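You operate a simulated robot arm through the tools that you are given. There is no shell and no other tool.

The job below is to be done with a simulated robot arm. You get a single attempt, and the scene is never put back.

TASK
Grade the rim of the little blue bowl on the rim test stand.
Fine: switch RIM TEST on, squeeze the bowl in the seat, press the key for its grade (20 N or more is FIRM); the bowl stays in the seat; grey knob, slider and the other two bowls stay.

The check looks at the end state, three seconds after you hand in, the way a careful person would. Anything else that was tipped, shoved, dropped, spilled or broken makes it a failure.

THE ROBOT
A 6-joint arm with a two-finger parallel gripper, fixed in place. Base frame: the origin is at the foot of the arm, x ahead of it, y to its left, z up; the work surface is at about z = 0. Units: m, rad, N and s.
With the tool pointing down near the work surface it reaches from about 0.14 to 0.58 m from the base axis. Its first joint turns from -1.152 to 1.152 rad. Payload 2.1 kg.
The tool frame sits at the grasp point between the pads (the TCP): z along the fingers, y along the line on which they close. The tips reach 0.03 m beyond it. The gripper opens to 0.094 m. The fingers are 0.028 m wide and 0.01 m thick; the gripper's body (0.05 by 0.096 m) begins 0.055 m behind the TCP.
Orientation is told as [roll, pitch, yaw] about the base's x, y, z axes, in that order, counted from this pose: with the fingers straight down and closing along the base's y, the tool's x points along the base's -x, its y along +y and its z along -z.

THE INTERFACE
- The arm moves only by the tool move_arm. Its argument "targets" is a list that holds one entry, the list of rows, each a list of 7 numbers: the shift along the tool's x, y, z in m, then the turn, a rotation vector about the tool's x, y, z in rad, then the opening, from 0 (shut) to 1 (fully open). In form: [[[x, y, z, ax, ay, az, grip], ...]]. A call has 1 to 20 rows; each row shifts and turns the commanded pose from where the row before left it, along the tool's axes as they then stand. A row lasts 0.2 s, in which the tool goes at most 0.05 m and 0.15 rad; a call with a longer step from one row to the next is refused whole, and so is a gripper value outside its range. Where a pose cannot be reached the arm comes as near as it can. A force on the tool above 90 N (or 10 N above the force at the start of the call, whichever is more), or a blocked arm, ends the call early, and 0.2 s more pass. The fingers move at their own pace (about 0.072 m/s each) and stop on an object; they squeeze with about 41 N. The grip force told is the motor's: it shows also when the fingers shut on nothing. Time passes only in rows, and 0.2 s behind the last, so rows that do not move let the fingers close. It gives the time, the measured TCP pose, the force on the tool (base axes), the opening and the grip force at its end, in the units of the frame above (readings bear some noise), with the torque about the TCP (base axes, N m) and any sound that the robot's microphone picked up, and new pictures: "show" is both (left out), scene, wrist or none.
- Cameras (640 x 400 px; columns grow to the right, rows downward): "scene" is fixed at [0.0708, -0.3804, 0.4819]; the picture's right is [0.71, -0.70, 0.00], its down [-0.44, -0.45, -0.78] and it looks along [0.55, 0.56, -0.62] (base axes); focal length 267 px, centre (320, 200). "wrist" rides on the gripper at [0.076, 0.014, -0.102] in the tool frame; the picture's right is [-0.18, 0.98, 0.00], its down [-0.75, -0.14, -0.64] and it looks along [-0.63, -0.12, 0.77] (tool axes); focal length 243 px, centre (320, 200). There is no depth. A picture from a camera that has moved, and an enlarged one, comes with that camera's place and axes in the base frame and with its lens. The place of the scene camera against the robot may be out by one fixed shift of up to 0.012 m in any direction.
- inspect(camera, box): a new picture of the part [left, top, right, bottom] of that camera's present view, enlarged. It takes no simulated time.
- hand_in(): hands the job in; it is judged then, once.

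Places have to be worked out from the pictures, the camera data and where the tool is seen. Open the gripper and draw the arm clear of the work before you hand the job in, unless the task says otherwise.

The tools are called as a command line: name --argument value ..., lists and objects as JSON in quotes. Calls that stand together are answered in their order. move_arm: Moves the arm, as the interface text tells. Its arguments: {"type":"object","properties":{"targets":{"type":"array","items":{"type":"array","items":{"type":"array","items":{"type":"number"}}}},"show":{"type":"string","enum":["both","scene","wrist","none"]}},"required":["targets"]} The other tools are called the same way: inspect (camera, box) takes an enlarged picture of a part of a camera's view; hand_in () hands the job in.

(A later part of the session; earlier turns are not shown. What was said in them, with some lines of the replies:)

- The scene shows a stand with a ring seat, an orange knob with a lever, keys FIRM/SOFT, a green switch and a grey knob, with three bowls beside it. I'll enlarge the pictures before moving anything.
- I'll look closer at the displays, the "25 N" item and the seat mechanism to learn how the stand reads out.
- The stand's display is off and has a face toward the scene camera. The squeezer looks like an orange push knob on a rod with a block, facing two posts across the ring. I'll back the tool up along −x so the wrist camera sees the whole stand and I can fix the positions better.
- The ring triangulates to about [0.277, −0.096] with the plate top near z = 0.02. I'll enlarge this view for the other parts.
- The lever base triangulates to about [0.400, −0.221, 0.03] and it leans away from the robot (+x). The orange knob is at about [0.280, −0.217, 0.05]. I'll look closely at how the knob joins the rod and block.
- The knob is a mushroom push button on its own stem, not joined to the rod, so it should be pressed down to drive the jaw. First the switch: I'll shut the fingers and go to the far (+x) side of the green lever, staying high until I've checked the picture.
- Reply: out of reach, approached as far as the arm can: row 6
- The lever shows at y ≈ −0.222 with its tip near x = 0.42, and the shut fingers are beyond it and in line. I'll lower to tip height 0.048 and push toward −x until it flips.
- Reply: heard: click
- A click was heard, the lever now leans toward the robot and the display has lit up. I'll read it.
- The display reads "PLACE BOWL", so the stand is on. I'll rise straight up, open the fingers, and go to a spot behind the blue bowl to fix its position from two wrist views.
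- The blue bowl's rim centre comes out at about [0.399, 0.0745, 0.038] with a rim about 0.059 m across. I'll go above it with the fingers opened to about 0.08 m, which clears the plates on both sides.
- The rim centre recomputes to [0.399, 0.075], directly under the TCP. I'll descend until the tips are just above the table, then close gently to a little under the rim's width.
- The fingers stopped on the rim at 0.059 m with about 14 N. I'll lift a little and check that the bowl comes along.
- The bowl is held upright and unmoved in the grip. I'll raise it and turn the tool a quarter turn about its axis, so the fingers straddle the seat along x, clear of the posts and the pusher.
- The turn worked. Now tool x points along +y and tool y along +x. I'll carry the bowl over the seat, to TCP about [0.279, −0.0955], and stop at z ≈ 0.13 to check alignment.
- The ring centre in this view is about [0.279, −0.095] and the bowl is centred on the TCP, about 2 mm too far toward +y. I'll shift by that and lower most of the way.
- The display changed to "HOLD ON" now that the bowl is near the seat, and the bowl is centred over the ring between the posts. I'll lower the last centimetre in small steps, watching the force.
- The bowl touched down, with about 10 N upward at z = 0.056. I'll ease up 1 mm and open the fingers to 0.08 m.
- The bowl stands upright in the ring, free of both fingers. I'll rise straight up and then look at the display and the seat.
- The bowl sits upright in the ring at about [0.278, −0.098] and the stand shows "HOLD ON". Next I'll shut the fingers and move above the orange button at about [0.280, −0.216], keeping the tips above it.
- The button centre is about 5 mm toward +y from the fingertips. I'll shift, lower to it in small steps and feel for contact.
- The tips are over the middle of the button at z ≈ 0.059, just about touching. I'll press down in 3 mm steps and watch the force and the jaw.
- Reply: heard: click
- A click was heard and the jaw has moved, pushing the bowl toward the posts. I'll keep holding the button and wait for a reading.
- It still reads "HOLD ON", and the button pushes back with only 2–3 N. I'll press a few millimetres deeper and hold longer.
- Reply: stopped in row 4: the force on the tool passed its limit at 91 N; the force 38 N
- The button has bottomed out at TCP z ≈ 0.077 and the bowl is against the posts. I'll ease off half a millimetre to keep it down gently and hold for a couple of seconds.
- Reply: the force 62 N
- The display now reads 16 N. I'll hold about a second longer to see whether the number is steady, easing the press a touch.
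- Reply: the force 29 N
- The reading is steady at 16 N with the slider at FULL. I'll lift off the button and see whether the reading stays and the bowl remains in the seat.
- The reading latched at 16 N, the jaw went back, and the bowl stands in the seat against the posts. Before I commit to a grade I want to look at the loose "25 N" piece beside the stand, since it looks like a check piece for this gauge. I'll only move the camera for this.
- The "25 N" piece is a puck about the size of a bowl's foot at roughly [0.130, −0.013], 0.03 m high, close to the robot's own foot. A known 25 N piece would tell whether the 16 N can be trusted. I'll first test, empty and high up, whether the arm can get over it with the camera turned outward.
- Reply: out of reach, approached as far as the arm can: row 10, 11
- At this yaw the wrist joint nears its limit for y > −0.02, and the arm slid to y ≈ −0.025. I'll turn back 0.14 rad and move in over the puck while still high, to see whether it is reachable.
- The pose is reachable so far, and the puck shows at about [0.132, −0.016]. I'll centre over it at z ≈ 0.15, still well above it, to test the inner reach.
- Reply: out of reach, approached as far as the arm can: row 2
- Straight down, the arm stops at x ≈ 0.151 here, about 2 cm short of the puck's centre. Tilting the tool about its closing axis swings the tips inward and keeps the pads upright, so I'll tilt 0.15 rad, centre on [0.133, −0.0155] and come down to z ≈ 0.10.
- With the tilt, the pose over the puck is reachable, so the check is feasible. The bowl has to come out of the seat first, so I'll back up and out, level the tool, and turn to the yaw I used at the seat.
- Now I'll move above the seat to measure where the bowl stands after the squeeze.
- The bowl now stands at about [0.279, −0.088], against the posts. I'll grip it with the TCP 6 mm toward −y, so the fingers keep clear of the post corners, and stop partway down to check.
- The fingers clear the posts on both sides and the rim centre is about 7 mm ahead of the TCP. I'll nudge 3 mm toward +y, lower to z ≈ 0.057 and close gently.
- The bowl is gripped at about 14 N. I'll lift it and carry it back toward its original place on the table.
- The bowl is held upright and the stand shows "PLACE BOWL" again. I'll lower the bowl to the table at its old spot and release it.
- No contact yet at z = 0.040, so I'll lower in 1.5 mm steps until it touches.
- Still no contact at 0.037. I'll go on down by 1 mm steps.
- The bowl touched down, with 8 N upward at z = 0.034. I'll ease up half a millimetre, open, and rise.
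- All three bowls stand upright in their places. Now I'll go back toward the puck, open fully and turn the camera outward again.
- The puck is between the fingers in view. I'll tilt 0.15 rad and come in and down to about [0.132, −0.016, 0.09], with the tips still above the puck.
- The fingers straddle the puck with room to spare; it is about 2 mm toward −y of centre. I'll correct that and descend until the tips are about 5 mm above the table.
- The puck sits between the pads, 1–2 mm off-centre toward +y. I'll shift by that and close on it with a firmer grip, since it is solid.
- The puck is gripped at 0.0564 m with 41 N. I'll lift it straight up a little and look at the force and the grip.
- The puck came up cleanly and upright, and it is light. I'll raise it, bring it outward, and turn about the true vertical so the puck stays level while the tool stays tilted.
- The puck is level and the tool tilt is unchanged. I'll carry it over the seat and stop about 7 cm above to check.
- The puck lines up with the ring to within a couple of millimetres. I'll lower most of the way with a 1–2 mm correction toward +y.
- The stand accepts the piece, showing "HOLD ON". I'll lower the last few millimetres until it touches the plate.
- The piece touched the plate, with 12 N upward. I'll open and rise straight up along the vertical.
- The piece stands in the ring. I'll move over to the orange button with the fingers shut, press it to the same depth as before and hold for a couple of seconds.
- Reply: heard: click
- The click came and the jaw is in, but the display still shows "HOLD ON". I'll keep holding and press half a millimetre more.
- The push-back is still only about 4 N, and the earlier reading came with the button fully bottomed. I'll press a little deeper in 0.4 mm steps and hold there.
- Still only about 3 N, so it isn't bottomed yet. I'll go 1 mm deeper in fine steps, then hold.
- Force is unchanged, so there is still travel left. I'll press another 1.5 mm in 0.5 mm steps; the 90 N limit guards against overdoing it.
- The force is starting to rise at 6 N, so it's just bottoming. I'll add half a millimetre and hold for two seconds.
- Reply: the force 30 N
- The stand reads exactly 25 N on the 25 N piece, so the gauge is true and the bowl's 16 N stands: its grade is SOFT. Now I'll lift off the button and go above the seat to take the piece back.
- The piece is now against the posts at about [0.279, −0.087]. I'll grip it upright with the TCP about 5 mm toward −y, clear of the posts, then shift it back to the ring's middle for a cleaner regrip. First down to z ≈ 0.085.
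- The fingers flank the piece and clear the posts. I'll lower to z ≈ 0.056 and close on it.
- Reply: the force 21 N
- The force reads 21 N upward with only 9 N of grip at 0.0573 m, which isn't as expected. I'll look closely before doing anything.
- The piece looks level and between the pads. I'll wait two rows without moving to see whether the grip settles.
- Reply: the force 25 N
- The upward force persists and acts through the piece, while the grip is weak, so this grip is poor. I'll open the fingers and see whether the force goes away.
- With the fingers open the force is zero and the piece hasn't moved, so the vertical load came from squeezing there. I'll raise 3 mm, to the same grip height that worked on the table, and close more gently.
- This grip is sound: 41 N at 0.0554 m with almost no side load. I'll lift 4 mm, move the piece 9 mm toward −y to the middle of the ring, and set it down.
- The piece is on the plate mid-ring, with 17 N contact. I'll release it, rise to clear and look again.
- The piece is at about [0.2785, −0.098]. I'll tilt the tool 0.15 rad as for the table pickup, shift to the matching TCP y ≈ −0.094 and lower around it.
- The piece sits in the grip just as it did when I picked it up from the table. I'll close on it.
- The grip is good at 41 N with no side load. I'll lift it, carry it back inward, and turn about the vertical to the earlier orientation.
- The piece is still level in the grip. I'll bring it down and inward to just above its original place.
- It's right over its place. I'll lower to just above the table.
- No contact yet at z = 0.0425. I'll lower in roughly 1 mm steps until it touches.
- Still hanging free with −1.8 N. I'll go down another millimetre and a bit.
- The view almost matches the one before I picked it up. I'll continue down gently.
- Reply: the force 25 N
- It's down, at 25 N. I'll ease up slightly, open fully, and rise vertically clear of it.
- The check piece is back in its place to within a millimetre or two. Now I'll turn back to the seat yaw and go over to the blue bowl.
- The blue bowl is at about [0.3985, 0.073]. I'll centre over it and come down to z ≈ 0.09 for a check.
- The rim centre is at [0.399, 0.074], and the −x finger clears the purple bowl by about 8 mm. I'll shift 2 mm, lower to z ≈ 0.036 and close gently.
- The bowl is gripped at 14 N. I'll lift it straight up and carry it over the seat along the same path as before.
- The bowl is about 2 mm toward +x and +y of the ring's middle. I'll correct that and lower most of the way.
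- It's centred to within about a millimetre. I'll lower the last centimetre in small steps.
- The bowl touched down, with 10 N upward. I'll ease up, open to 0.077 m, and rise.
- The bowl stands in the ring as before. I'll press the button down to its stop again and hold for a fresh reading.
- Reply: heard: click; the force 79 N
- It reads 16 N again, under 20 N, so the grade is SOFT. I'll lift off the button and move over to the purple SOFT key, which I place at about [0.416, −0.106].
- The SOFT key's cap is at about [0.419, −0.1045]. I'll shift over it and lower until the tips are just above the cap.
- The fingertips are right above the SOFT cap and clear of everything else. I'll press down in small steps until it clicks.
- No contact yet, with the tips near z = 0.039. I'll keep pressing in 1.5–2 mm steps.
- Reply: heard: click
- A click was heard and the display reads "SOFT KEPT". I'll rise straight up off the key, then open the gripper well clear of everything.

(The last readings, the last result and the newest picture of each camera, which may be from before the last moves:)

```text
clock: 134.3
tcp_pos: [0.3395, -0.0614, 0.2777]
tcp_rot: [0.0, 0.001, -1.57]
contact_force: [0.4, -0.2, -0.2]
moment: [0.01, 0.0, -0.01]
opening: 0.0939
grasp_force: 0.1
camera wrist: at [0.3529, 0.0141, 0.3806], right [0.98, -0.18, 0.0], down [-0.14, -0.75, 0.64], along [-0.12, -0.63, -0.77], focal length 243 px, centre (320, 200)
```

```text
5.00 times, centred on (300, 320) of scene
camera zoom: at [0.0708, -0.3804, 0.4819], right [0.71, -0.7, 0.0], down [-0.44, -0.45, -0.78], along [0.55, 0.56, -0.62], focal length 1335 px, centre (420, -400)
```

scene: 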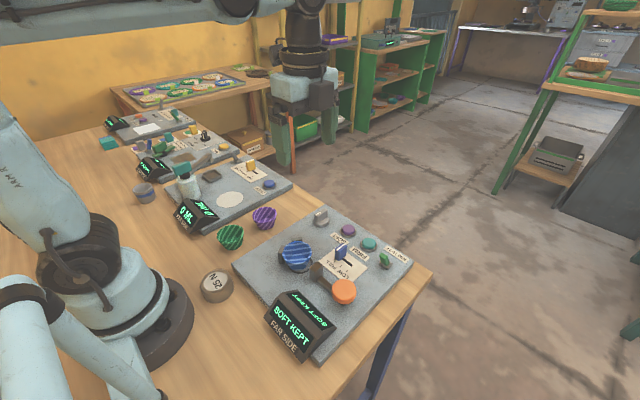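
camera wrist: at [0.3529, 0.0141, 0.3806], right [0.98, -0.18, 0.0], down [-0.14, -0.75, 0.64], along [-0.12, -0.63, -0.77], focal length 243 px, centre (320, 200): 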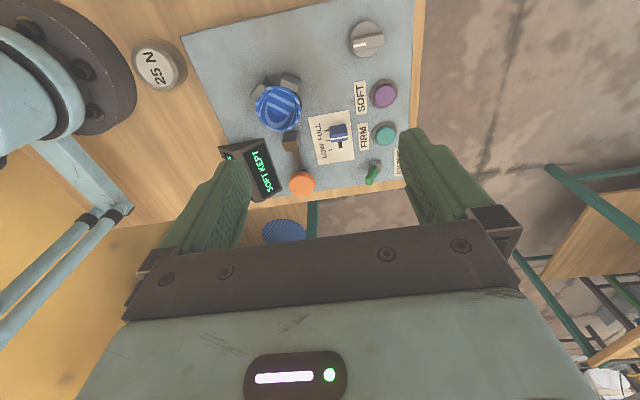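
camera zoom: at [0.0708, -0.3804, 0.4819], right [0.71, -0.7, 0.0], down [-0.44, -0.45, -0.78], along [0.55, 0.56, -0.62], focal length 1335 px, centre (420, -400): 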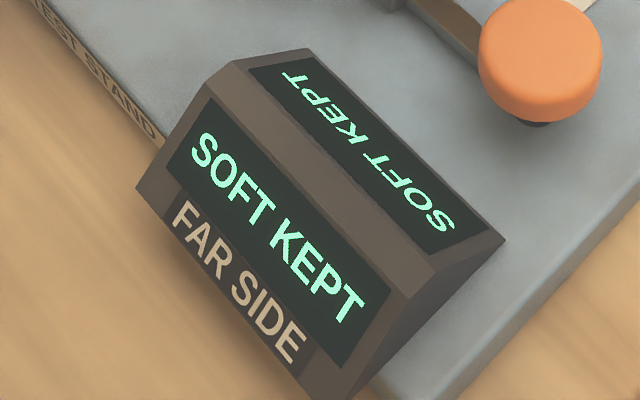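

The display reads "SOFT KEPT" and RIM TEST is on. The blue bowl stands upright in the seat, and the slider, grey knob, other two bowls and the 25 N piece are in their places. The gripper is open and clear, so I'm handing in.

hand_in

```text
The job is handed in.
```

The blue bowl is graded SOFT: its rim read 16 N, under the 20 N limit for FIRM. The stand's display shows "SOFT KEPT".

- **Reading:** I switched RIM TEST on, set the bowl in the seat and squeezed it. It read 16 N in two separate squeezes.
- **Gauge check (not asked for):** I suspected the loose piece marked "25 N" was a check piece, so I squeezed it in the seat between the two bowl readings. It read exactly 25 N, so I took the 16 N as true. To do this I moved the bowl back to the table for a while and picked the piece up. The piece is back within about 2 mm of where it stood.
- **End state:** When I handed in, the bowl was upright in the seat and RIM TEST was on. The slider, the grey knob and the green and purple bowls had not been touched, and the gripper was open and clear of the stand.
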